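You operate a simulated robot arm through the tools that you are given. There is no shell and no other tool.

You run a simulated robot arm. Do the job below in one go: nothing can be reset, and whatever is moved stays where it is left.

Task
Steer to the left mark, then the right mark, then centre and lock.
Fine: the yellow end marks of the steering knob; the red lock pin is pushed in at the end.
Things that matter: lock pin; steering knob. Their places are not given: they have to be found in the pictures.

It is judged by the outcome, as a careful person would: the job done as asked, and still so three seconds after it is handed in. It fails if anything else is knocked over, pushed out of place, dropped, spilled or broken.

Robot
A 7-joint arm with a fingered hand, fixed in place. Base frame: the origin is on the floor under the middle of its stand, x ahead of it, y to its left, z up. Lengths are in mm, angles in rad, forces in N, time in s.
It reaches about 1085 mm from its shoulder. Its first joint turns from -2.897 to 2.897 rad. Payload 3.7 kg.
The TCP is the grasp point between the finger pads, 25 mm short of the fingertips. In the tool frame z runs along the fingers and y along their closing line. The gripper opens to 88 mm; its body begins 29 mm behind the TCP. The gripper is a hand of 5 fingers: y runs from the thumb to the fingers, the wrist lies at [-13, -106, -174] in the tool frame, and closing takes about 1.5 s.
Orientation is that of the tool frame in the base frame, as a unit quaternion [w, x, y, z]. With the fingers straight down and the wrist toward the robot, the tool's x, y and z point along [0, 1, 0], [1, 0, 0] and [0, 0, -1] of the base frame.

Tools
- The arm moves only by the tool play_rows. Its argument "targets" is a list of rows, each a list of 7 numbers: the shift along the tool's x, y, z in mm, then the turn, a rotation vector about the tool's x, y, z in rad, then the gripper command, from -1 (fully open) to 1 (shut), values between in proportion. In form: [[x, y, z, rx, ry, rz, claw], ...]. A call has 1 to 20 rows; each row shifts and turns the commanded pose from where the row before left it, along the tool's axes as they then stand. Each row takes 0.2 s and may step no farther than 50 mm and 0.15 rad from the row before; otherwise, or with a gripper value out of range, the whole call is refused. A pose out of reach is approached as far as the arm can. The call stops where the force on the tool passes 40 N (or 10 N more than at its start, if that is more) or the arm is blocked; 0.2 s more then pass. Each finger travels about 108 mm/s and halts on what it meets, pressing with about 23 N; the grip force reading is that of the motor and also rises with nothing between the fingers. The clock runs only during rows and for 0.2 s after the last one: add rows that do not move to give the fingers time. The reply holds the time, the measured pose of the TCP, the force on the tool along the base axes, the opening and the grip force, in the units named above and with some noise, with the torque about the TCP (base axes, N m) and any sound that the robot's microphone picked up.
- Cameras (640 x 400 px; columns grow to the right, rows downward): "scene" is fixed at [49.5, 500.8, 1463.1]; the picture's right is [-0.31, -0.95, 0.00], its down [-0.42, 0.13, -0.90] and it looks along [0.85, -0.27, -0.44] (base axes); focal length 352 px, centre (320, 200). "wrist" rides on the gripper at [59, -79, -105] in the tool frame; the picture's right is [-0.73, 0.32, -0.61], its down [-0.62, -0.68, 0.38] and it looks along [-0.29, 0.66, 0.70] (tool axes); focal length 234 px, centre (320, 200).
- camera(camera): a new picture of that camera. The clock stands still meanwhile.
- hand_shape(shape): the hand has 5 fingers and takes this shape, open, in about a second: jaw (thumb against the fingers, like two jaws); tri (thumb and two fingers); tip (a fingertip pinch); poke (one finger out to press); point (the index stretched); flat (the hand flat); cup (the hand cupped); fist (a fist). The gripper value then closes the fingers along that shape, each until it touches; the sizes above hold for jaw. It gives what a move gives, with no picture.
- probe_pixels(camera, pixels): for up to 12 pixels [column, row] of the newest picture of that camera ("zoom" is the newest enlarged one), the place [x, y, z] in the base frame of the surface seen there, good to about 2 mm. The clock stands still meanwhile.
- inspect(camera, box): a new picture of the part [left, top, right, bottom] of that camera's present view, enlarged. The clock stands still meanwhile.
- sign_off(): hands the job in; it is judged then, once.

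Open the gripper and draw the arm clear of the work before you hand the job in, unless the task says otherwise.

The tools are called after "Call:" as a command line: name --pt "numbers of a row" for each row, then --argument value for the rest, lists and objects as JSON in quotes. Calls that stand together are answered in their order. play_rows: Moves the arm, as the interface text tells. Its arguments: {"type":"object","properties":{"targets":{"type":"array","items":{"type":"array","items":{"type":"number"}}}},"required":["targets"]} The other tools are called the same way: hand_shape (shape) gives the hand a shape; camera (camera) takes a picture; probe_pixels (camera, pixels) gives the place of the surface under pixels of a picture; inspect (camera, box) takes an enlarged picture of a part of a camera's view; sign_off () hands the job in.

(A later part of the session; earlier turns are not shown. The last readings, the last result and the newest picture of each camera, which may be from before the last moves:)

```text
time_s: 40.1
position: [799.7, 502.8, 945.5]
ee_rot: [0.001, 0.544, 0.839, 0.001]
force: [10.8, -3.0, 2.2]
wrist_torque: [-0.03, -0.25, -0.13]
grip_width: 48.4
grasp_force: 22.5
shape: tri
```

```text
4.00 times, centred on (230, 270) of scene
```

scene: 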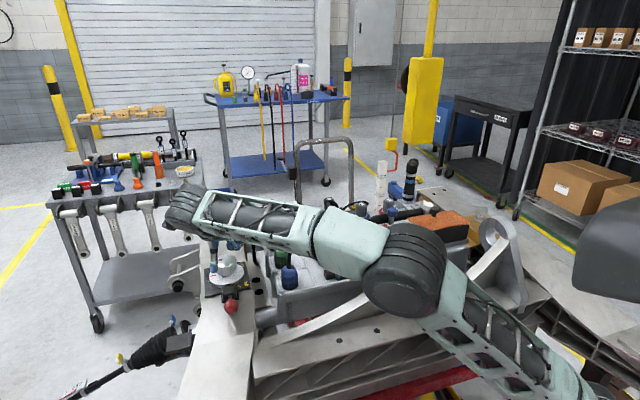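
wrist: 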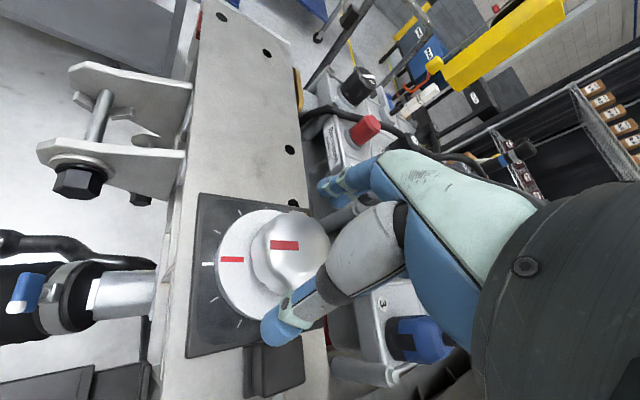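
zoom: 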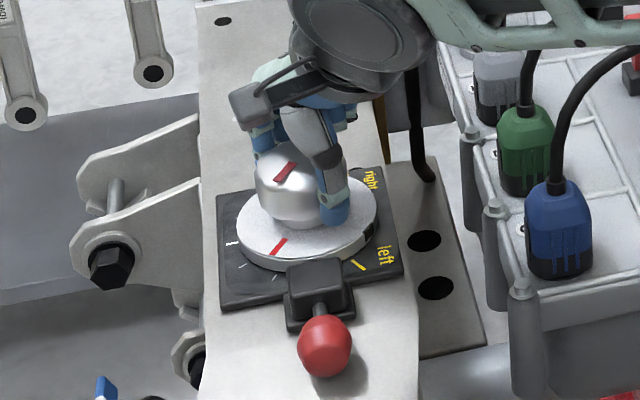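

The pointer is now near 148° and the notch has moved right as expected. I continue about 50° further counter-clockwise toward "left".

Call:
play_rows --pt "0 0 0 0 0 -0.1 1" --pt "0 0 0 0 0 -0.1 1" --pt "0 0 0 0 0 -0.1 1" --pt "0 0 0 0 0 -0.1 1" --pt "0 0 0 0 0 -0.1 1" --pt "0 0 0 0 0 -0.1 1" --pt "0 0 0 0 0 -0.1 1" --pt "0 0 0 0 0 -0.1 1" --pt "0 0 0 0 0 -0.1 1" --pt "0 0 0 0 0 0 1"

Call:
inspect --camera "scene" --box '[180, 220, 280, 320]'

Call:
camera --camera "wrist"

```text
time_s: 42.3
position: [799.3, 502.4, 946.1]
ee_rot: [0.0, 0.124, 0.992, 0.0]
force: [12.8, 6.5, 3.1]
wrist_torque: [0.21, -0.27, -0.17]
grip_width: 48.5
grasp_force: 23.3
shape: tri
```

```text
4.00 times, centred on (230, 270) of scene
```

zoom: 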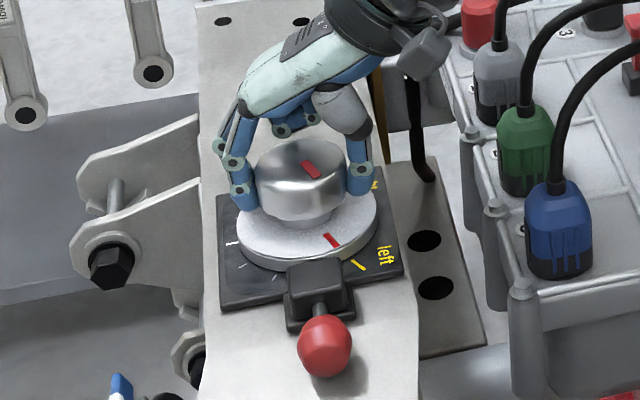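

```text
taken
```

wrist: 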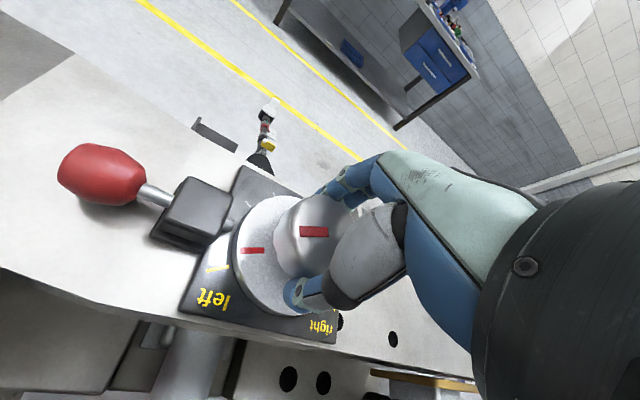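

The pointer line (330,240) is nearly at the yellow "left" mark (358,265). I probe to measure the remaining angle.

Call:
probe_pixels --camera "zoom" --pixels '[[326, 235], [337, 246], [306, 163], [316, 177], [354, 262], [362, 269]]'

```text
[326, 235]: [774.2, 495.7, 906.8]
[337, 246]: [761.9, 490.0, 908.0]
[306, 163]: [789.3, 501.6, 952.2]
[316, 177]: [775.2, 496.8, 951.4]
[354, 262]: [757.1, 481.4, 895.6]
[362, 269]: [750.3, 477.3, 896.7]
```

The pointer is at about 199–200° and the mark at 207–210°, so roughly 10° remain. I turn about 9.5° more.

Call:
play_rows --pt "0 0 0 0 0 -0.06 1" --pt "0 0 0 0 0 -0.06 1" --pt "0 0 0 0 0 -0.045 1" --pt "0 0 0 0 0 0 1" --pt "0 0 0 0 0 0 1"

Call:
inspect --camera "scene" --box '[200, 246, 256, 302]'

Call:
inspect --camera "wrist" --box '[160, 160, 360, 350]'

```text
time_s: 43.5
position: [799.2, 503.0, 945.6]
ee_rot: [0.0, 0.042, 0.999, 0.0]
force: [10.5, 8.9, 3.4]
wrist_torque: [0.3, -0.2, -0.16]
grip_width: 48.6
grasp_force: 22.5
shape: tri
```

```text
7.14 times, centred on (228, 274) of scene
```

zoom: 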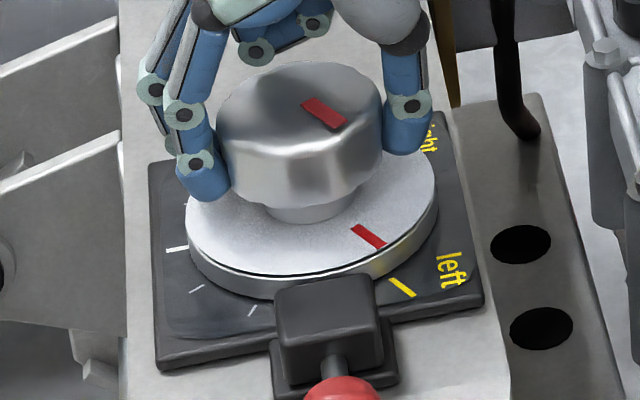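

```text
2.11 times, centred on (260, 255) of wrist
```

zoom: 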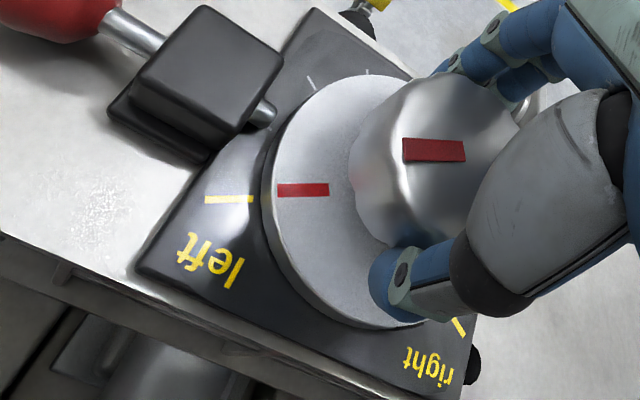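

The pointer line and the yellow "left" mark look nearly in line in both views. I probe both in this wrist enlargement.

Call:
probe_pixels --camera "zoom" --pixels '[[326, 190], [303, 190], [282, 190], [251, 199], [229, 199], [208, 198], [410, 148], [460, 151]]'

Call:
inspect --camera "scene" --box '[200, 246, 256, 302]'

```text
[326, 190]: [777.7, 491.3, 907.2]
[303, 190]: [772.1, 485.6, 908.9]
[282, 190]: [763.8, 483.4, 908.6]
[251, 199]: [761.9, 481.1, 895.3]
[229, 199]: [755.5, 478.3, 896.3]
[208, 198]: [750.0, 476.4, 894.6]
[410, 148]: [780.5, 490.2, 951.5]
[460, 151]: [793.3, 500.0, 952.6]
```

```text
7.14 times, centred on (228, 274) of scene
```

zoom: 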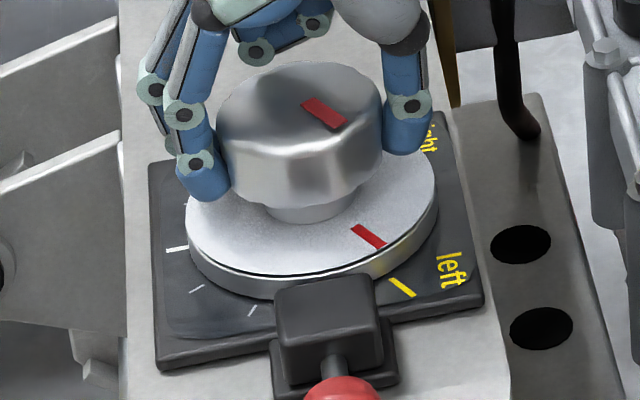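

Call:
probe_pixels --camera "zoom" --pixels '[[355, 228], [367, 237], [380, 247], [394, 282], [403, 288], [412, 295], [308, 103], [340, 123], [180, 248], [197, 289], [252, 310], [168, 250]]'

```text
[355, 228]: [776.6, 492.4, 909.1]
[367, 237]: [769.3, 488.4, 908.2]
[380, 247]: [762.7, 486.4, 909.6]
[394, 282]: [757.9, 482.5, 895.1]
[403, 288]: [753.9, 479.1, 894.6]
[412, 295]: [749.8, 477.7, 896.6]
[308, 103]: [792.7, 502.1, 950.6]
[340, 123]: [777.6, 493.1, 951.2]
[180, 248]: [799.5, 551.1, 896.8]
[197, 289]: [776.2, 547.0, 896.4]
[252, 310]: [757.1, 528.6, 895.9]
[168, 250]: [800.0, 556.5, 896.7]
```

The pointer measures about 209° against the mark's 210°. I nudge another 1.5° to sit on the mark and hold briefly.

Call:
play_rows --pt "0 0 0 0 0 -0.025 1" --pt "0 0 0 0 0 0 1" --pt "0 0 0 0 0 0 1" --pt "0 0 0 0 0 0 1"

Call:
inspect --camera "scene" --box '[200, 246, 256, 302]'

Call:
inspect --camera "wrist" --box '[160, 160, 360, 350]'

```text
time_s: 44.5
position: [800.0, 502.2, 945.5]
ee_rot: [0.0, 0.03, 1.0, 0.0]
force: [10.2, 7.4, 4.1]
wrist_torque: [0.25, -0.21, -0.15]
grip_width: 48.5
grasp_force: 23.6
shape: tri
```

```text
7.14 times, centred on (228, 274) of scene
```

zoom: 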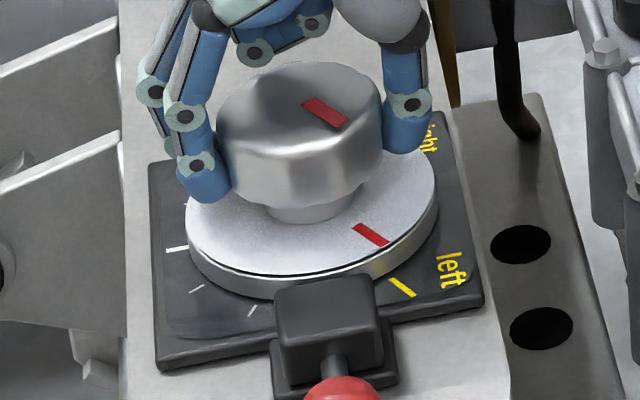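

```text
2.11 times, centred on (260, 255) of wrist
```

zoom: 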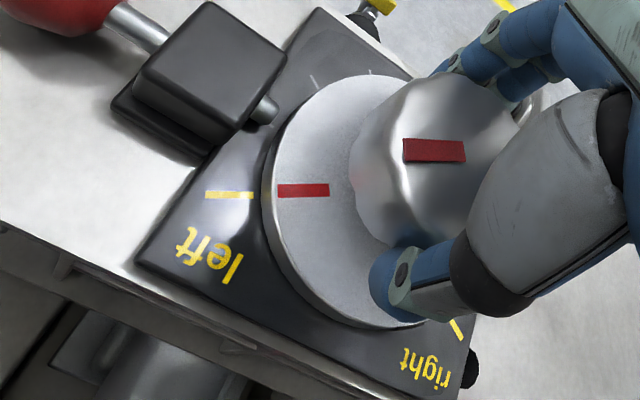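

The red line now points at the yellow "left" mark (about 210–211°). Holding the same grip, I turn clockwise, first about 57°.

Call:
play_rows --pt "0 0 0 0 0 0.1 1" --pt "0 0 0 0 0 0.1 1" --pt "0 0 0 0 0 0.1 1" --pt "0 0 0 0 0 0.1 1" --pt "0 0 0 0 0 0.1 1" --pt "0 0 0 0 0 0.1 1" --pt "0 0 0 0 0 0.1 1" --pt "0 0 0 0 0 0.1 1" --pt "0 0 0 0 0 0.1 1" --pt "0 0 0 0 0 0.1 1"

Call:
camera --camera "scene"

```text
time_s: 46.7
position: [798.4, 501.4, 946.2]
ee_rot: [0.0, 0.507, 0.862, 0.001]
force: [4.1, 5.3, 1.4]
wrist_torque: [0.2, -0.14, 0.11]
grip_width: 48.1
grasp_force: 23.4
shape: tri
```

```text
taken
```

scene: 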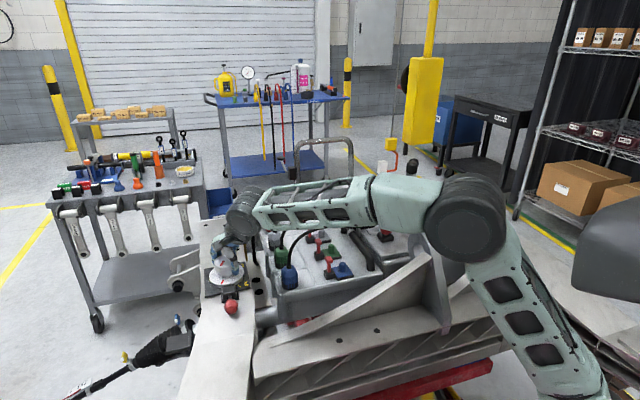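

The turn follows well, heading about 209°. I ease the hand 1–2 mm toward the knob's axis and continue clockwise 62° more.

Call:
play_rows --pt "0.8 1.6 0 0 0 0.108 1" --pt "0 0 0 0 0 0.108 1" --pt "0 0 0 0 0 0.108 1" --pt "0 0 0 0 0 0.108 1" --pt "0 0 0 0 0 0.108 1" --pt "0 0 0 0 0 0.108 1" --pt "0 0 0 0 0 0.108 1" --pt "0 0 0 0 0 0.108 1" --pt "0 0 0 0 0 0.108 1" --pt "0 0 0 0 0 0.108 1"

Call:
inspect --camera "wrist" --box '[160, 160, 360, 350]'

```text
time_s: 48.9
position: [800.2, 503.6, 946.7]
ee_rot: [-0.001, 0.878, 0.479, 0.0]
force: [-1.5, 1.3, -2.4]
wrist_torque: [-0.04, -0.07, 0.1]
grip_width: 47.2
grasp_force: 22.7
shape: tri
```

```text
2.11 times, centred on (260, 255) of wrist
```

zoom: 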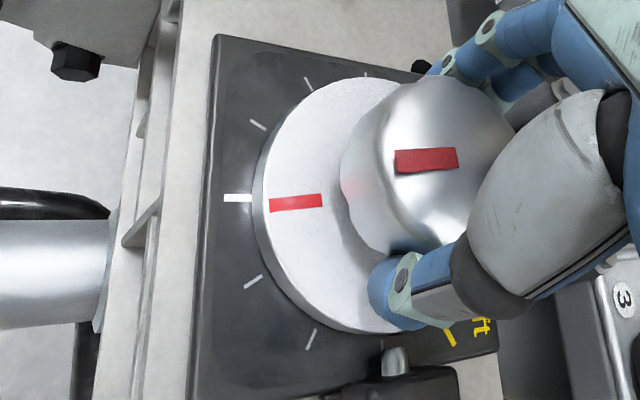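

The knob followed to about 95°, slightly slipping, which is fine. I release, lift, and turn the open hand counter-clockwise to regrasp at a heading near 275°.

Call:
play_rows --pt "0 0 0 0 0 0 0" --pt "0 0 0 0 0 0 -1" --pt "0 0 0 0 0 0 -1" --pt "0 0 -10 0 0 0 -1" --pt "0 0 -16 0 0 0 -1" --pt "0 0 0 0 0 -0.131 -1" --pt "0 0 0 0 0 -0.131 -1" --pt "0 0 0 0 0 -0.131 -1" --pt "0 0 0 0 0 -0.131 -1" --pt "0 0 0 0 0 -0.131 -1" --pt "0 0 0 0 0 -0.131 -1" --pt "0 0 0 0 0 -0.131 -1" --pt "0 0 0 0 0 -0.131 -1"

Call:
inspect --camera "scene" --box '[180, 220, 280, 320]'

```text
time_s: 51.7
position: [801.1, 503.6, 972.3]
ee_rot: [-0.001, 0.517, 0.856, 0.0]
force: [0.4, 0.1, -0.3]
wrist_torque: [0.01, 0.0, 0.01]
grip_width: 87.7
grasp_force: 0.1
shape: tri
```

```text
4.00 times, centred on (230, 270) of scene
```

zoom: 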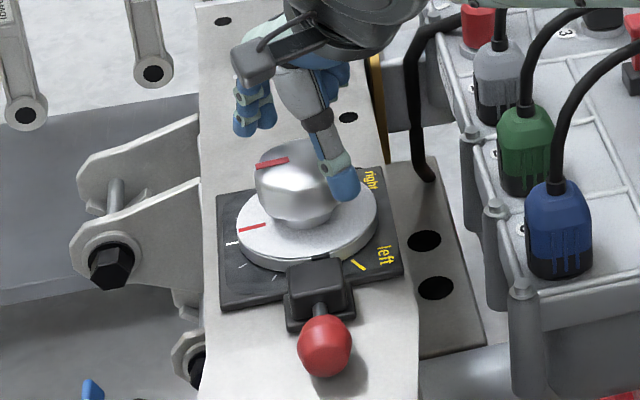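

The knob is staying at about 95° and the hand is clear at heading 208°. I continue counter-clockwise another 67° to about 275°.

Call:
play_rows --pt "0 0 0 0 0 -0.13 -1" --pt "0 0 0 0 0 -0.13 -1" --pt "0 0 0 0 0 -0.13 -1" --pt "0 0 0 0 0 -0.13 -1" --pt "0 0 0 0 0 -0.13 -1" --pt "0 0 0 0 0 -0.13 -1" --pt "0 0 0 0 0 -0.13 -1" --pt "0 0 0 0 0 -0.13 -1" --pt "0 0 0 0 0 -0.13 -1"

Call:
camera --camera "scene"

```text
time_s: 53.7
position: [800.0, 504.1, 973.7]
ee_rot: [0.0, -0.041, 0.999, 0.001]
force: [-0.2, -0.5, 0.7]
wrist_torque: [0.04, 0.01, 0.01]
grip_width: 87.7
grasp_force: 0.0
shape: tri
```

```text
taken
```

scene: 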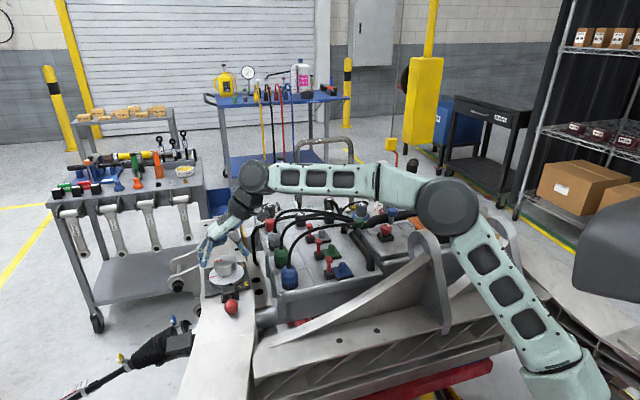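

Heading is 275° and centred at (800.0, 504.1). I descend to z≈947 and close on the knob again.

Call:
play_rows --pt "0 0 13 0 0 0 -1" --pt "0 0 13 0 0 0 -1" --pt "0 0 0 0 0 0 -0.4" --pt "0 0 0 0 0 0 0" --pt "0 0 0 0 0 0 0.5" --pt "0 0 0 0 0 0 1" --pt "0 0 0 0 0 0 1" --pt "0 0 0 0 0 0 1"

Call:
inspect --camera "scene" --box '[180, 200, 300, 320]'

```text
time_s: 55.5
position: [800.1, 504.1, 947.1]
ee_rot: [0.0, -0.038, 0.999, 0.0]
force: [0.1, 0.7, -1.0]
wrist_torque: [-0.01, -0.03, 0.01]
grip_width: 48.2
grasp_force: 23.4
shape: tri
```

```text
3.33 times, centred on (240, 260) of scene
```

zoom: 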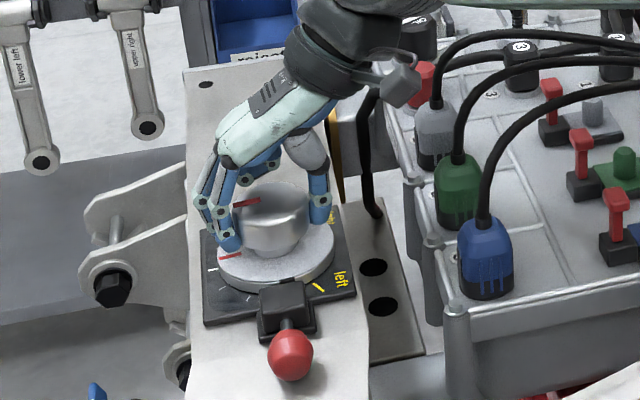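

The grip is firm (48.2 mm, 23 N) with little side force. I turn clockwise about 63° toward the right mark.

Call:
play_rows --pt "0 0 0 0 0 0.1 1" --pt "0 0 0 0 0 0.1 1" --pt "0 0 0 0 0 0.1 1" --pt "0 0 0 0 0 0.1 1" --pt "0 0 0 0 0 0.1 1" --pt "0 0 0 0 0 0.1 1" --pt "0 0 0 0 0 0.1 1" --pt "0 0 0 0 0 0.1 1" --pt "0 0 0 0 0 0.1 1" --pt "0 0 0 0 0 0.1 1" --pt "0 0 0 0 0 0.1 1"

Call:
inspect --camera "wrist" --box '[160, 160, 360, 350]'

```text
time_s: 57.9
position: [800.0, 504.4, 946.9]
ee_rot: [0.0, 0.49, 0.872, 0.0]
force: [-7.5, 1.4, -3.2]
wrist_torque: [0.03, 0.14, 0.12]
grip_width: 47.7
grasp_force: 22.8
shape: tri
```

```text
2.11 times, centred on (260, 255) of wrist
```

zoom: 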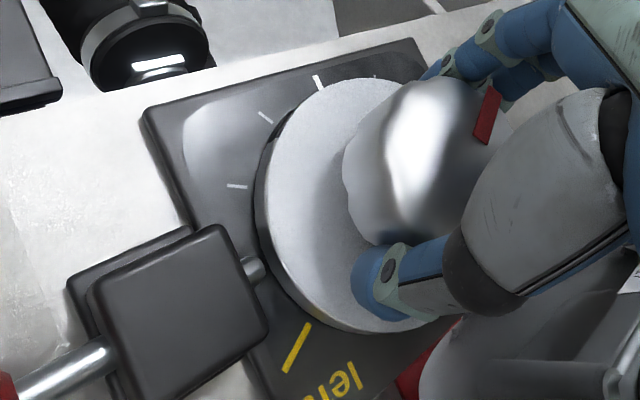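

Pointer should be around 32° now, and the hand tracks well at heading 211°. I turn clockwise another 57°.

Call:
play_rows --pt "0 0 0 0 0 0.1 1" --pt "0 0 0 0 0 0.1 1" --pt "0 0 0 0 0 0.1 1" --pt "0 0 0 0 0 0.1 1" --pt "0 0 0 0 0 0.1 1" --pt "0 0 0 0 0 0.1 1" --pt "0 0 0 0 0 0.1 1" --pt "0 0 0 0 0 0.1 1" --pt "0 0 0 0 0 0.1 1" --pt "0 0 0 0 0 0.1 1" --pt "0 0 0 0 0 0 1"

Call:
camera --camera "wrist"

Call:
inspect --camera "scene" --box '[200, 240, 260, 300]'

```text
time_s: 60.3
position: [800.1, 504.6, 945.7]
ee_rot: [0.0, 0.847, 0.531, 0.0]
force: [-3.9, 6.8, 0.1]
wrist_torque: [0.12, 0.03, 0.1]
grip_width: 47.4
grasp_force: 22.9
shape: tri
```

```text
taken
```

wrist: 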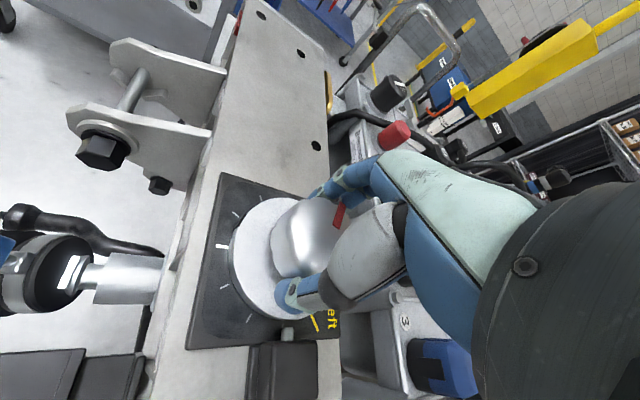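

```text
6.67 times, centred on (230, 270) of scene
```

zoom: 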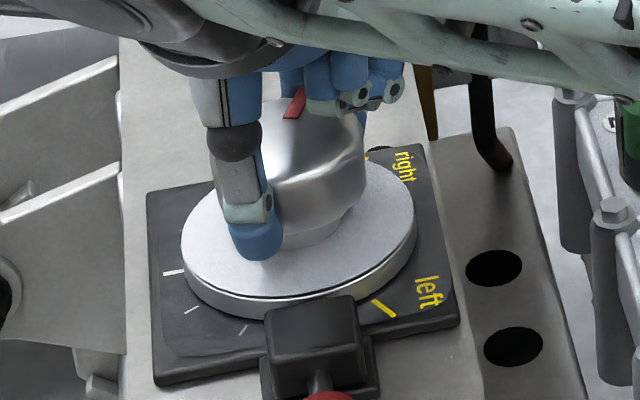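

The pointer on the knob's top shows at (293,104) in the scene enlargement. I probe it and the edge of the yellow right mark to find the angle left.

Call:
probe_pixels --camera "zoom" --pixels '[[288, 115], [292, 106], [299, 94], [381, 152], [386, 148], [400, 165], [300, 130], [330, 110]]'

Call:
probe_pixels --camera "wrist" --pixels '[[342, 206], [337, 217], [334, 224], [218, 247], [314, 322]]'

```text
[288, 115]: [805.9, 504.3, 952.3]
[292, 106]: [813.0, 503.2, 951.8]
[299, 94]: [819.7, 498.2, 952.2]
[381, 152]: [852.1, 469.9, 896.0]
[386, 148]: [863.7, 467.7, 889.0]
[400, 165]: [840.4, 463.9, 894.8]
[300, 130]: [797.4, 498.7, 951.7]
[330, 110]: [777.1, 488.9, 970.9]
```

```text
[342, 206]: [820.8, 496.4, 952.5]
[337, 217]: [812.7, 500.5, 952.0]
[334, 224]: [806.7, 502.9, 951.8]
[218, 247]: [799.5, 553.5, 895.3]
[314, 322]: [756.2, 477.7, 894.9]
```

The pointer is at about −24° and the right mark at about −30 to −31°. I turn another 6.5° clockwise and check.

Call:
play_rows --pt "0 0 0 0 0 0.06 1" --pt "0 0 0 0 0 0.055 1" --pt "0 0 0 0 0 0 1" --pt "0 0 0 0 0 0 1"

Call:
camera --camera "wrist"

Call:
inspect --camera "scene" --box '[200, 240, 260, 300]'

```text
time_s: 61.3
position: [800.1, 504.0, 947.9]
ee_rot: [0.0, 0.876, 0.482, -0.001]
force: [-0.9, 8.0, -1.9]
wrist_torque: [0.13, 0.03, 0.1]
grip_width: 47.7
grasp_force: 22.5
shape: tri
```

```text
taken
```

wrist: 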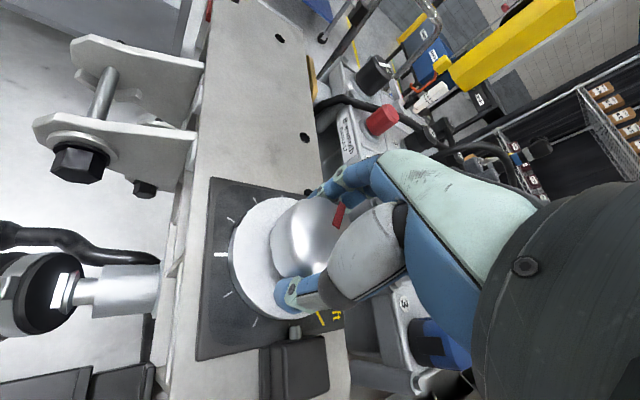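

```text
6.67 times, centred on (230, 270) of scene
```

zoom: 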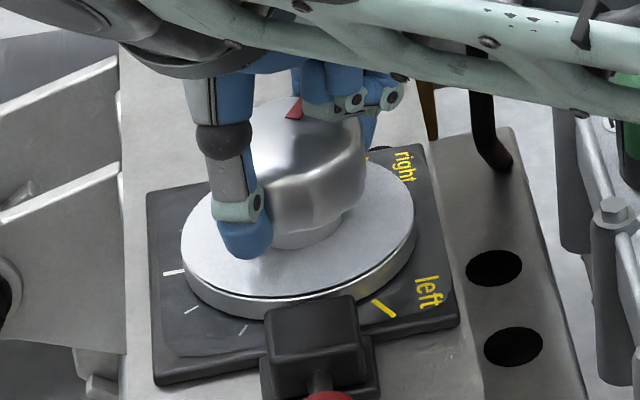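

The pointer's top stripe is partly behind the fingers; I probe it in both views again.

Call:
probe_pixels --camera "wrist" --pixels '[[341, 206], [337, 216], [334, 225], [220, 255]]'

Call:
probe_pixels --camera "zoom" --pixels '[[290, 116], [294, 108], [298, 100]]'

```text
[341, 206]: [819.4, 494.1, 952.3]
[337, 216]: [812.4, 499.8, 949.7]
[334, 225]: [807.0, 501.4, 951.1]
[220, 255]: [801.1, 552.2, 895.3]
```

```text
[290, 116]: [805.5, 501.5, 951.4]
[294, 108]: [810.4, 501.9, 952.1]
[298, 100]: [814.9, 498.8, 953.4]
```

Measured angles scatter between −26° and −31°, so I want a clearer view. I enlarge the wrist view around the knob to look for the disc's red line and notch.

Call:
inspect --camera "wrist" --box '[200, 170, 360, 350]'

Call:
inspect --camera "scene" --box '[215, 245, 250, 280]'

```text
2.22 times, centred on (280, 260) of wrist
```

zoom: 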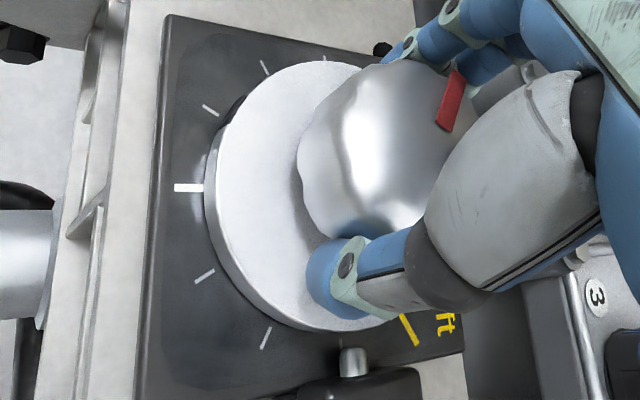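

```text
11.43 times, centred on (232, 262) of scene
```

zoom: 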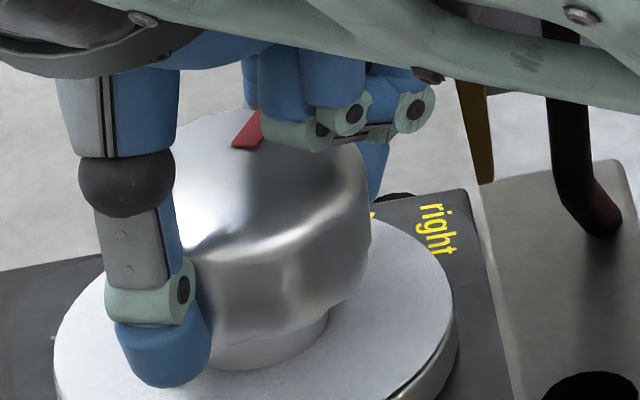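

The dark notch shows at about (235,108), next to the 60° tick at (210,110), which fits a pointer at −30°. I probe the notch and ticks (from a fresh wrist enlargement).

Call:
inspect --camera "wrist" --box '[240, 180, 320, 260]'

```text
5.00 times, centred on (280, 220) of wrist
```

zoom: 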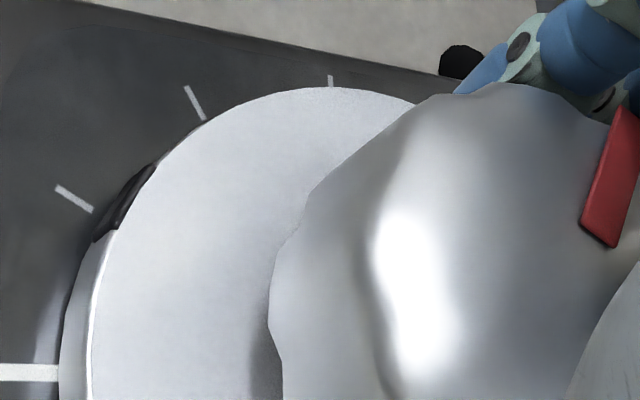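

The notch spans from (155,163) to (110,232) on the disc's rim. I probe its ends and the neighbouring ticks.

Call:
probe_pixels --camera "zoom" --pixels '[[159, 167], [137, 200], [116, 232], [75, 198], [195, 103], [330, 80], [30, 372], [130, 195], [597, 235], [622, 120], [90, 330], [250, 105]]'

```text
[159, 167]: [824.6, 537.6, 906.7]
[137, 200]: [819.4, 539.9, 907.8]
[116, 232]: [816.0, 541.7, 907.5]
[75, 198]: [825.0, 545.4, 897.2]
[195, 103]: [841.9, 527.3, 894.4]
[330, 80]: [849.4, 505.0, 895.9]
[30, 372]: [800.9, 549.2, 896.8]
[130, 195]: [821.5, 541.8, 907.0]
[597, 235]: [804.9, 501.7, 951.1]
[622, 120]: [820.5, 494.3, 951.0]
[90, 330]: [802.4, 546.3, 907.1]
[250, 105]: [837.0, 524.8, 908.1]
```

The notch centre is at 60.3°, so the pointer is at about −29.5°, on the right mark. I nudge about 1.5° more to be surely on it and hold.

Call:
play_rows --pt "0 0 0 0 0 0.03 1" --pt "0 0 0 0 0 0 1" --pt "0 0 0 0 0 0 1" --pt "0 0 0 0 0 0 1"

Call:
inspect --camera "wrist" --box '[240, 180, 320, 260]'

```text
time_s: 62.3
position: [798.8, 504.4, 945.4]
ee_rot: [0.0, 0.884, 0.468, 0.001]
force: [1.7, 6.8, -0.8]
wrist_torque: [0.15, -0.01, 0.1]
grip_width: 47.2
grasp_force: 22.8
shape: tri
```

```text
5.00 times, centred on (280, 220) of wrist
```

zoom: 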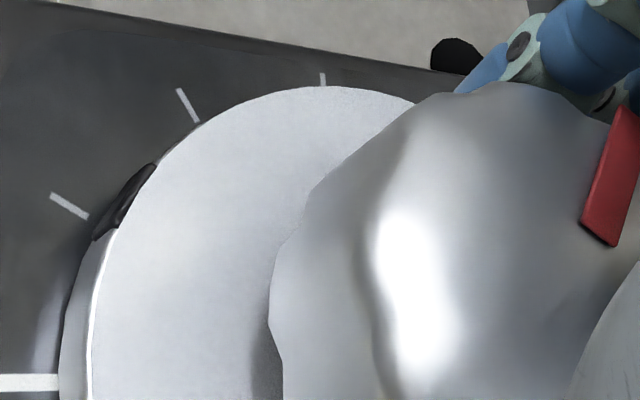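

The pointer sits on the right mark (about −31°). Keeping the same grip, I now turn counter-clockwise toward the centre, first about 60°.

Call:
play_rows --pt "0 0 0 0 0 -0.1 1" --pt "0 0 0 0 0 -0.1 1" --pt "0 0 0 0 0 -0.1 1" --pt "0 0 0 0 0 -0.1 1" --pt "0 0 0 0 0 -0.1 1" --pt "0 0 0 0 0 -0.1 1" --pt "0 0 0 0 0 -0.1 1" --pt "0 0 0 0 0 -0.1 1" --pt "0 0 0 0 0 -0.1 1" --pt "0 0 0 0 0 -0.1 1" --pt "0 0 0 0 0 0 1"

Call:
inspect --camera "wrist" --box '[160, 160, 360, 350]'

```text
time_s: 64.7
position: [800.2, 503.6, 947.1]
ee_rot: [0.001, 0.551, 0.835, -0.001]
force: [2.1, -0.3, 1.2]
wrist_torque: [-0.02, 0.01, -0.13]
grip_width: 47.9
grasp_force: 23.0
shape: tri
```

```text
2.11 times, centred on (260, 255) of wrist
```

zoom: 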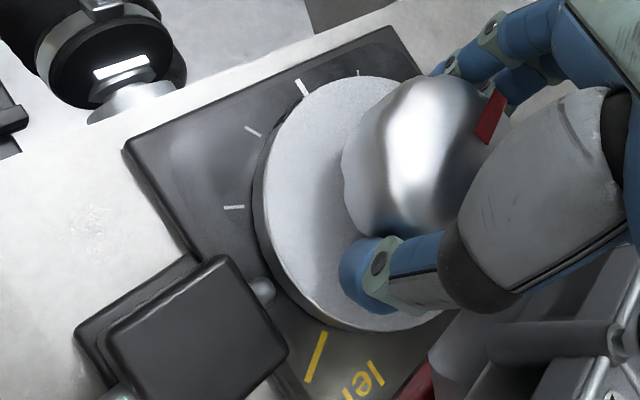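

Heading 203°, so the pointer is near 27°. I continue counter-clockwise about 57° more.

Call:
play_rows --pt "0 0 0 0 0 -0.1 1" --pt "0 0 0 0 0 -0.1 1" --pt "0 0 0 0 0 -0.1 1" --pt "0 0 0 0 0 -0.1 1" --pt "0 0 0 0 0 -0.1 1" --pt "0 0 0 0 0 -0.1 1" --pt "0 0 0 0 0 -0.1 1" --pt "0 0 0 0 0 -0.1 1" --pt "0 0 0 0 0 -0.1 1" --pt "0 0 0 0 0 -0.1 1" --pt "0 0 0 0 0 0 1"

Call:
inspect --camera "scene" --box '[200, 246, 256, 302]'

Call:
inspect --camera "wrist" --box '[160, 130, 360, 350]'

```text
time_s: 67.1
position: [800.6, 505.2, 947.0]
ee_rot: [0.001, 0.084, 0.996, 0.0]
force: [2.2, -3.0, 1.3]
wrist_torque: [-0.08, -0.04, -0.09]
grip_width: 48.0
grasp_force: 22.8
shape: tri
```

```text
7.14 times, centred on (228, 274) of scene
```

zoom: 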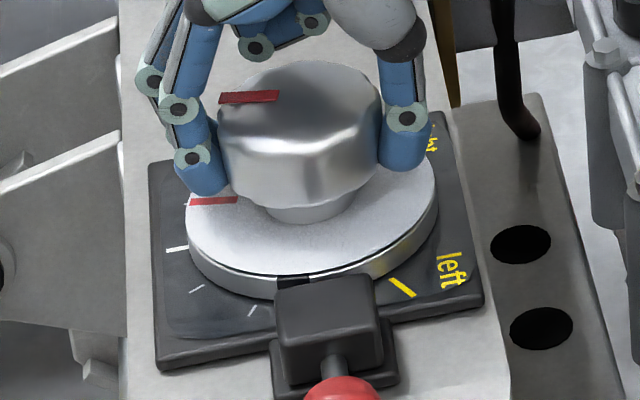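

```text
1.82 times, centred on (260, 240) of wrist
```

zoom: 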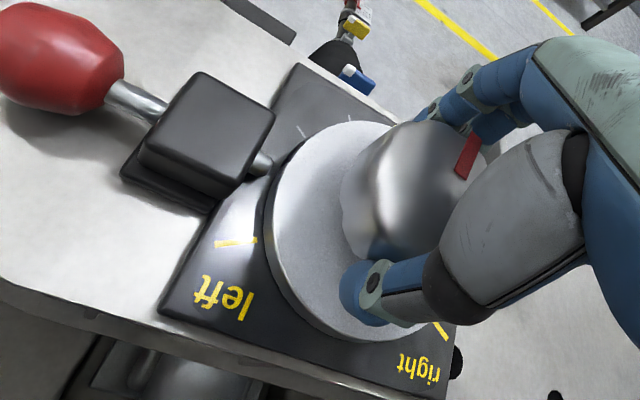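

The disc's red line (213,200) is slightly short of the white tick (178,248), and the notch (293,281) is just left of the pin block. I take a scene enlargement again to probe them.

Call:
inspect --camera "scene" --box '[206, 250, 250, 294]'

```text
9.09 times, centred on (228, 272) of scene
```

zoom: 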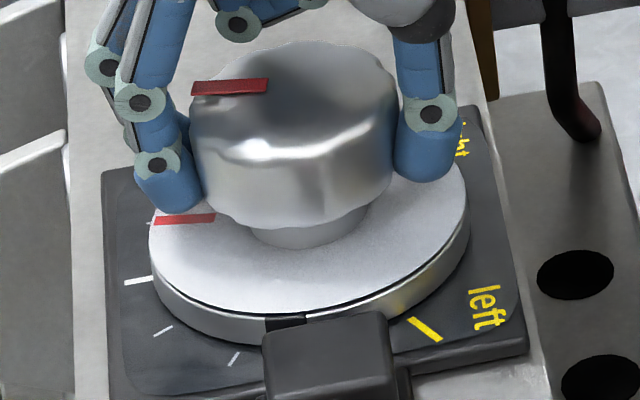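

The disc line ends at about (155,221) and (213,217), the notch's top edges are at (267,319) and (305,317), and the tick at (137,281). I probe these.

Call:
probe_pixels --camera "zoom" --pixels '[[158, 221], [185, 219], [211, 217], [267, 322], [286, 321], [303, 318], [137, 281], [163, 331], [234, 358], [425, 329], [197, 88], [263, 84]]'

```text
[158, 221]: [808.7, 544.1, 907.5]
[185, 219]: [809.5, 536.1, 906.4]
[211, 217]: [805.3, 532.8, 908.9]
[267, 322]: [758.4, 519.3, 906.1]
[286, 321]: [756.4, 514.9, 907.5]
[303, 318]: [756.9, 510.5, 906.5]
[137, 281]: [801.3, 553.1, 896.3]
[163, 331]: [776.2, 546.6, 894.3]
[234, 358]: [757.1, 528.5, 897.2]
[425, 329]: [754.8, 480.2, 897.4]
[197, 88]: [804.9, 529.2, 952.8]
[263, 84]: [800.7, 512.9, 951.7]
```

The pointer is at about 77° and the notch at 166°, so about 13.5° remain. I turn about 11.5° more and re-measure.

Call:
play_rows --pt "0 0 0 0 0 -0.07 1" --pt "0 0 0 0 0 -0.07 1" --pt "0 0 0 0 0 -0.06 1" --pt "0 0 0 0 0 0 1" --pt "0 0 0 0 0 0 1"

Call:
inspect --camera "scene" --box '[206, 250, 250, 294]'

```text
time_s: 68.3
position: [800.6, 504.0, 944.8]
ee_rot: [0.0, -0.016, 1.0, -0.001]
force: [4.2, 0.9, 8.0]
wrist_torque: [-0.02, -0.08, -0.13]
grip_width: 48.0
grasp_force: 22.9
shape: tri
```

```text
9.09 times, centred on (228, 272) of scene
```

zoom: 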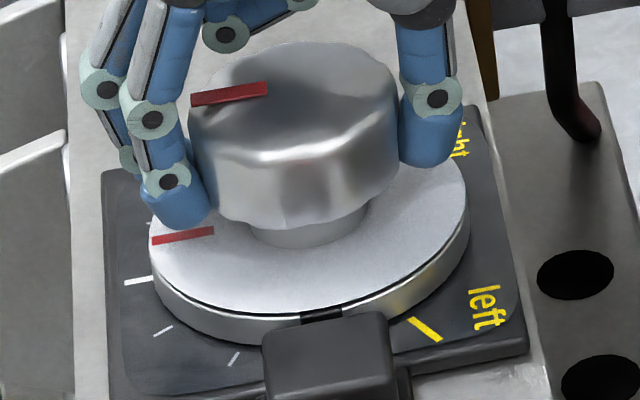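

The notch has moved to about (322,315), almost level with the block. I probe the disc line, notch ends and top stripe again.

Call:
probe_pixels --camera "zoom" --pixels '[[155, 241], [183, 236], [211, 231], [302, 316], [322, 314], [341, 311], [195, 99], [263, 88], [328, 345]]'

Call:
inspect --camera "wrist" --box '[200, 150, 300, 260]'

```text
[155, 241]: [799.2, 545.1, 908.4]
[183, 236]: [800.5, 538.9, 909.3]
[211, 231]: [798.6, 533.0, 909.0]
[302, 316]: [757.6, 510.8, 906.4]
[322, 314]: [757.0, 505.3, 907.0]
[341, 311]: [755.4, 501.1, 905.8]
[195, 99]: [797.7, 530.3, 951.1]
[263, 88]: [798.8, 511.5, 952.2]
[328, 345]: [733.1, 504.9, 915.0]
```

```text
3.64 times, centred on (250, 205) of wrist
```

zoom: 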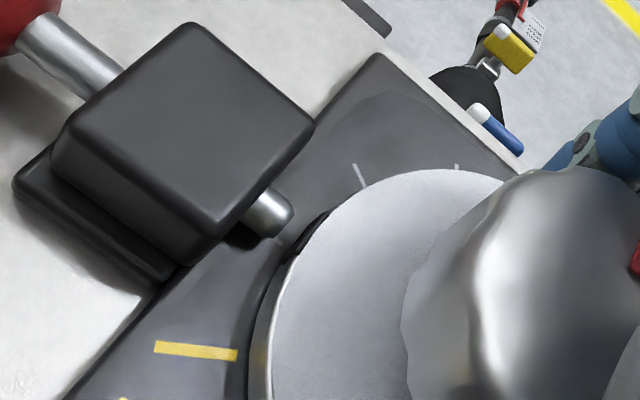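

The pointer reads about 90–91° and the notch about 178–179°; the pin end at (270,213) in the wrist view points right at the notch. I enlarge that spot to check the alignment finely.

Call:
inspect --camera "wrist" --box '[255, 180, 305, 230]'

Call:
inspect --camera "scene" --box '[218, 274, 242, 298]'

```text
8.00 times, centred on (280, 205) of wrist
```

zoom: 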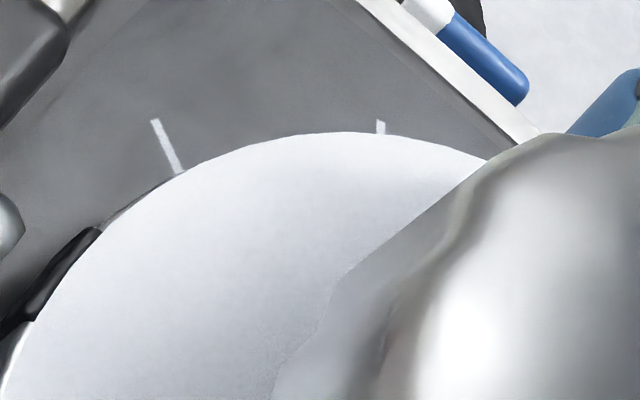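

```text
16.00 times, centred on (230, 286) of scene
```

zoom: 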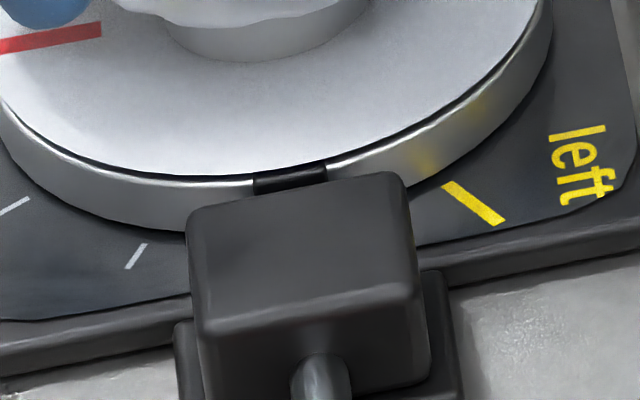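

The black notch spans (253–327) px and sits over the block's axis. I probe notch edges, block edges and rod in a fresh 16× scene enlargement to compare their y positions.

Call:
probe_pixels --camera "zoom" --pixels '[[256, 185], [290, 181], [324, 176], [200, 260], [303, 250], [408, 240], [322, 375], [245, 190], [340, 180]]'

```text
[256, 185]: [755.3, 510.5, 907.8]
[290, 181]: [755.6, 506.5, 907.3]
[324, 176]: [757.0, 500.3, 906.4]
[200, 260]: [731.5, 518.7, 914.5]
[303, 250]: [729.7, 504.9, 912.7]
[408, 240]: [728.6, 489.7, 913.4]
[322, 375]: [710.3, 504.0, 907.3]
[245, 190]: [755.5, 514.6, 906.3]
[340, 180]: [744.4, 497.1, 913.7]
```

The notch centre is at y≈505.4 versus the pin axis at y≈504.2, so it needs about 1.5° more counter-clockwise. I add that turn and hold.

Call:
play_rows --pt "0 0 0 0 0 -0.03 1" --pt "0 0 0 0 0 0 1" --pt "0 0 0 0 0 0 1"

Call:
inspect --camera "scene" --box '[218, 274, 242, 298]'

```text
time_s: 69.1
position: [800.7, 503.8, 945.4]
ee_rot: [0.0, -0.031, 1.0, 0.0]
force: [4.7, 2.3, 6.9]
wrist_torque: [0.07, -0.04, -0.08]
grip_width: 48.0
grasp_force: 22.7
shape: tri
```

```text
16.00 times, centred on (230, 286) of scene
```

zoom: 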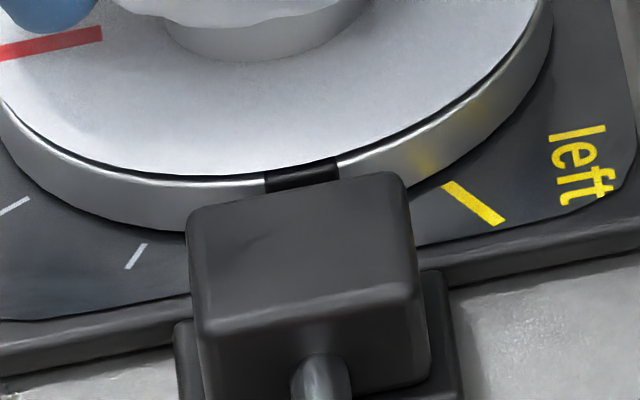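

The notch moved to (265–339). I probe it once more against the block's centre line.

Call:
probe_pixels --camera "zoom" --pixels '[[268, 184], [302, 179], [336, 172], [195, 255], [300, 270], [412, 240], [322, 370], [30, 45], [95, 35], [200, 330], [418, 290]]'

```text
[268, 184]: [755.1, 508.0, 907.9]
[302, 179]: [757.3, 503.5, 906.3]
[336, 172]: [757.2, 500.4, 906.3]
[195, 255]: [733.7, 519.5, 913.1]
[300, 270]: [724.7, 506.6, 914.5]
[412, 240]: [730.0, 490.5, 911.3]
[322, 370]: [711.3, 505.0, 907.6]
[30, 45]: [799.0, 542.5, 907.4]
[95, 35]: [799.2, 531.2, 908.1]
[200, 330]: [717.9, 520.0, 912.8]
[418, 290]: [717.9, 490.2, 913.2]
```

Notch centre is at y≈504.0 and the block centre at y≈504.8, so they line up within a millimetre. I release the knob and lift clear, keeping the knob undisturbed.

Call:
play_rows --pt "0 0 0 0 0 0 0.3" --pt "0 0 0 0 0 0 -0.3" --pt "0 0 0 0 0 0 -1" --pt "0 0 0 0 0 0 -1" --pt "0 0 -10 0 0 0 -1" --pt "0 0 -20 0 0 0 -1" --pt "0 0 -30 0 0 0 -1"

Call:
inspect --camera "scene" --box '[204, 250, 254, 300]'

Call:
inspect --camera "scene" --box '[218, 274, 242, 298]'

```text
time_s: 70.7
position: [801.5, 503.8, 1007.1]
ee_rot: [-0.001, -0.032, 0.999, 0.0]
force: [0.0, -0.1, 0.1]
wrist_torque: [-0.03, -0.02, 0.0]
grip_width: 87.7
grasp_force: 0.1
shape: tri
```

```text
8.00 times, centred on (229, 275) of scene
```

zoom: 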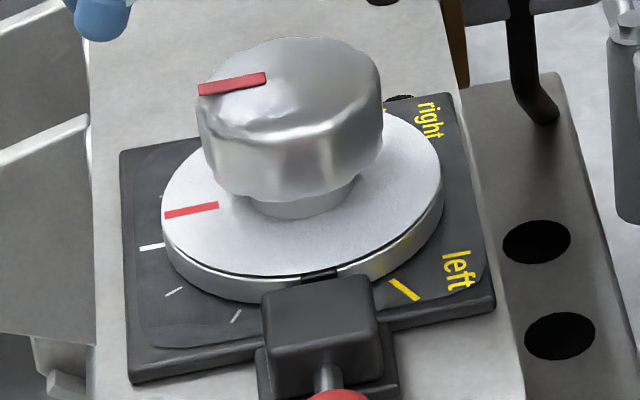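

```text
16.00 times, centred on (230, 286) of scene
```

zoom: 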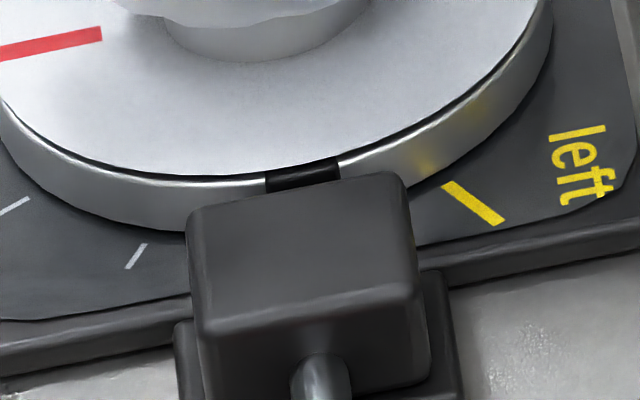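

The knob stayed put after release (notch at (267–339), pointer on the white tick). I raise the hand and back it off toward −x, behind the red pin ball, and look at the knob from the wrist camera.

Call:
play_rows --pt "0 0 -30 0 0 0 -1" --pt "0 0 -30 0 0 0 -1" --pt "40 2.5 0 0 0 0 -1" --pt "40 2.5 0 0 0 0 -1" --pt "40 2.5 0 0 0 0 -1" --pt "40 2.5 0 0 0 0 -1"

Call:
camera --camera "scene"

Call:
camera --camera "wrist"

```text
time_s: 72.1
position: [639.7, 502.0, 1065.4]
ee_rot: [-0.001, -0.03, 1.0, 0.0]
force: [0.5, -0.2, -0.1]
wrist_torque: [0.01, -0.02, 0.01]
grip_width: 87.6
grasp_force: 0.0
shape: tri
```

```text
taken
```

scene: 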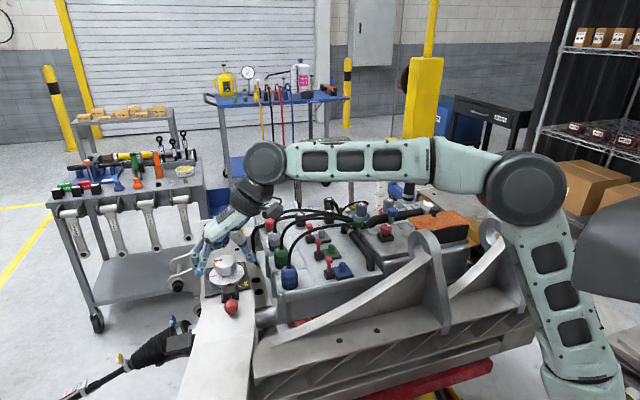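

```text
taken
```

wrist: 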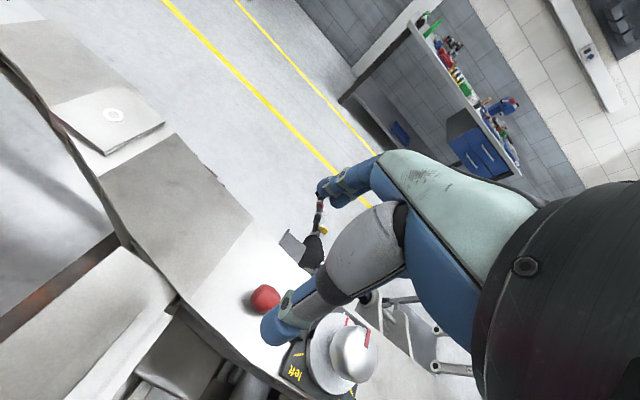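

The hand is now high above the pin's ball (ball seen at (265,298) in the wrist view). I change to a fist to see its form for pushing the pin.

Call:
hand_shape --shape "fist"

Call:
inspect --camera "scene" --box '[170, 130, 310, 330]'

Call:
camera --camera "wrist"

```text
time_s: 73.0
position: [639.7, 502.2, 1065.2]
ee_rot: [0.0, -0.031, 1.0, 0.0]
force: [0.6, 0.2, -0.3]
wrist_torque: [-0.01, 0.01, 0.03]
grip_width: 0.1
grasp_force: 0.1
shape: fist
```

```text
2.00 times, centred on (240, 230) of scene
```

zoom: 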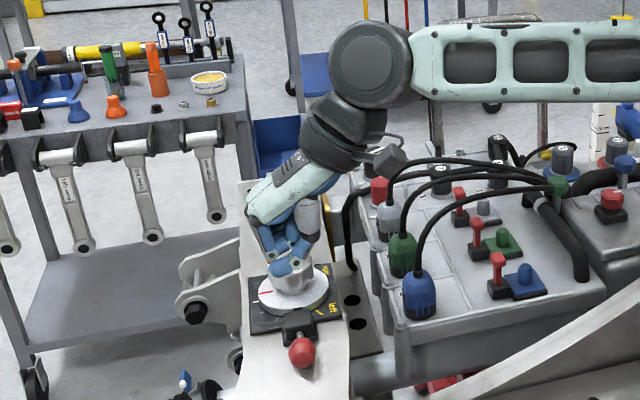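

```text
taken
```

wrist: 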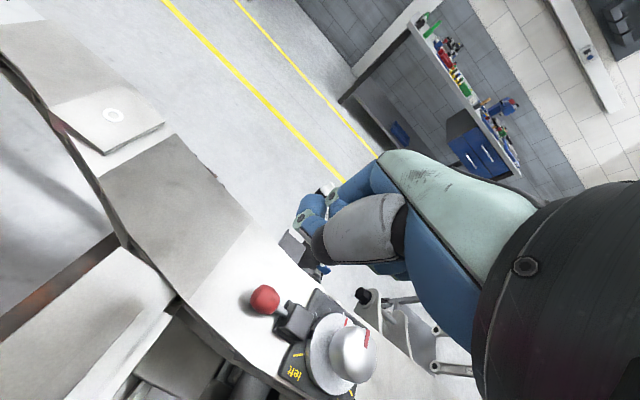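

The fist is compact with its lowest part at about (290,268) in the scene enlargement. I probe the fist's outline to know where its surfaces are.

Call:
inspect --camera "scene" --box '[200, 190, 280, 280]'

```text
4.44 times, centred on (240, 235) of scene
```

zoom: 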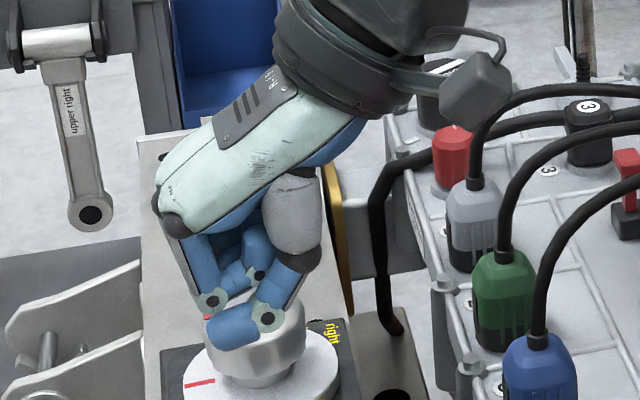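

Call:
probe_pixels --camera "zoom" --pixels '[[230, 335], [215, 300], [265, 318], [205, 275], [250, 270], [295, 225], [175, 222], [165, 190], [225, 245], [300, 262], [285, 290], [475, 90]]'

```text
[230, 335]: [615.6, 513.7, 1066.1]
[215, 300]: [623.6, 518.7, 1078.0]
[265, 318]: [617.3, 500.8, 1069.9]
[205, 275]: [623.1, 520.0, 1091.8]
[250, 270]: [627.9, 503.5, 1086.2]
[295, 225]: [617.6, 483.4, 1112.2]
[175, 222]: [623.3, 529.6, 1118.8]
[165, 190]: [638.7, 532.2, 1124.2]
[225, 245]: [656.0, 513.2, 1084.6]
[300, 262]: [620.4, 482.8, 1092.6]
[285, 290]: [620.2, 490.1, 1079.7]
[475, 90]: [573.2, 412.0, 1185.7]
```

The fist's knuckle side reaches about 30 mm beyond the TCP and its bottom is roughly level with the TCP. I enlarge the pin ball and the beam under it to probe heights for the pushing move.

Call:
inspect --camera "scene" --box '[190, 270, 270, 360]'

```text
4.44 times, centred on (230, 315) of scene
```

zoom: 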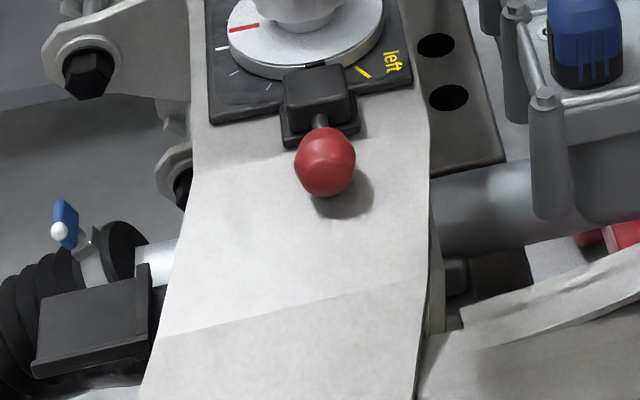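

The ball is at (325,160) with its shadow at (345,200), and the beam bends down near row 320. I probe the ball's outline and the beam surface along it.

Call:
probe_pixels --camera "zoom" --pixels '[[325, 132], [325, 160], [325, 185], [325, 193], [300, 160], [351, 160], [260, 210], [300, 250], [300, 290], [300, 340], [380, 240], [320, 122]]'

```text
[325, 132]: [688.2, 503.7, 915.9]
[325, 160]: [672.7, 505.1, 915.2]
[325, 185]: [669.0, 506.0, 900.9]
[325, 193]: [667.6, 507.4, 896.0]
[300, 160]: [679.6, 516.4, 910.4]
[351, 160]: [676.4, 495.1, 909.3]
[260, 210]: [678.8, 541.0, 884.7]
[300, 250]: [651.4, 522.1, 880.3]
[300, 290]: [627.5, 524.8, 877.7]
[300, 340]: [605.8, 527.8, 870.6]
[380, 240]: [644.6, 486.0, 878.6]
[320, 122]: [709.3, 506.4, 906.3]
```

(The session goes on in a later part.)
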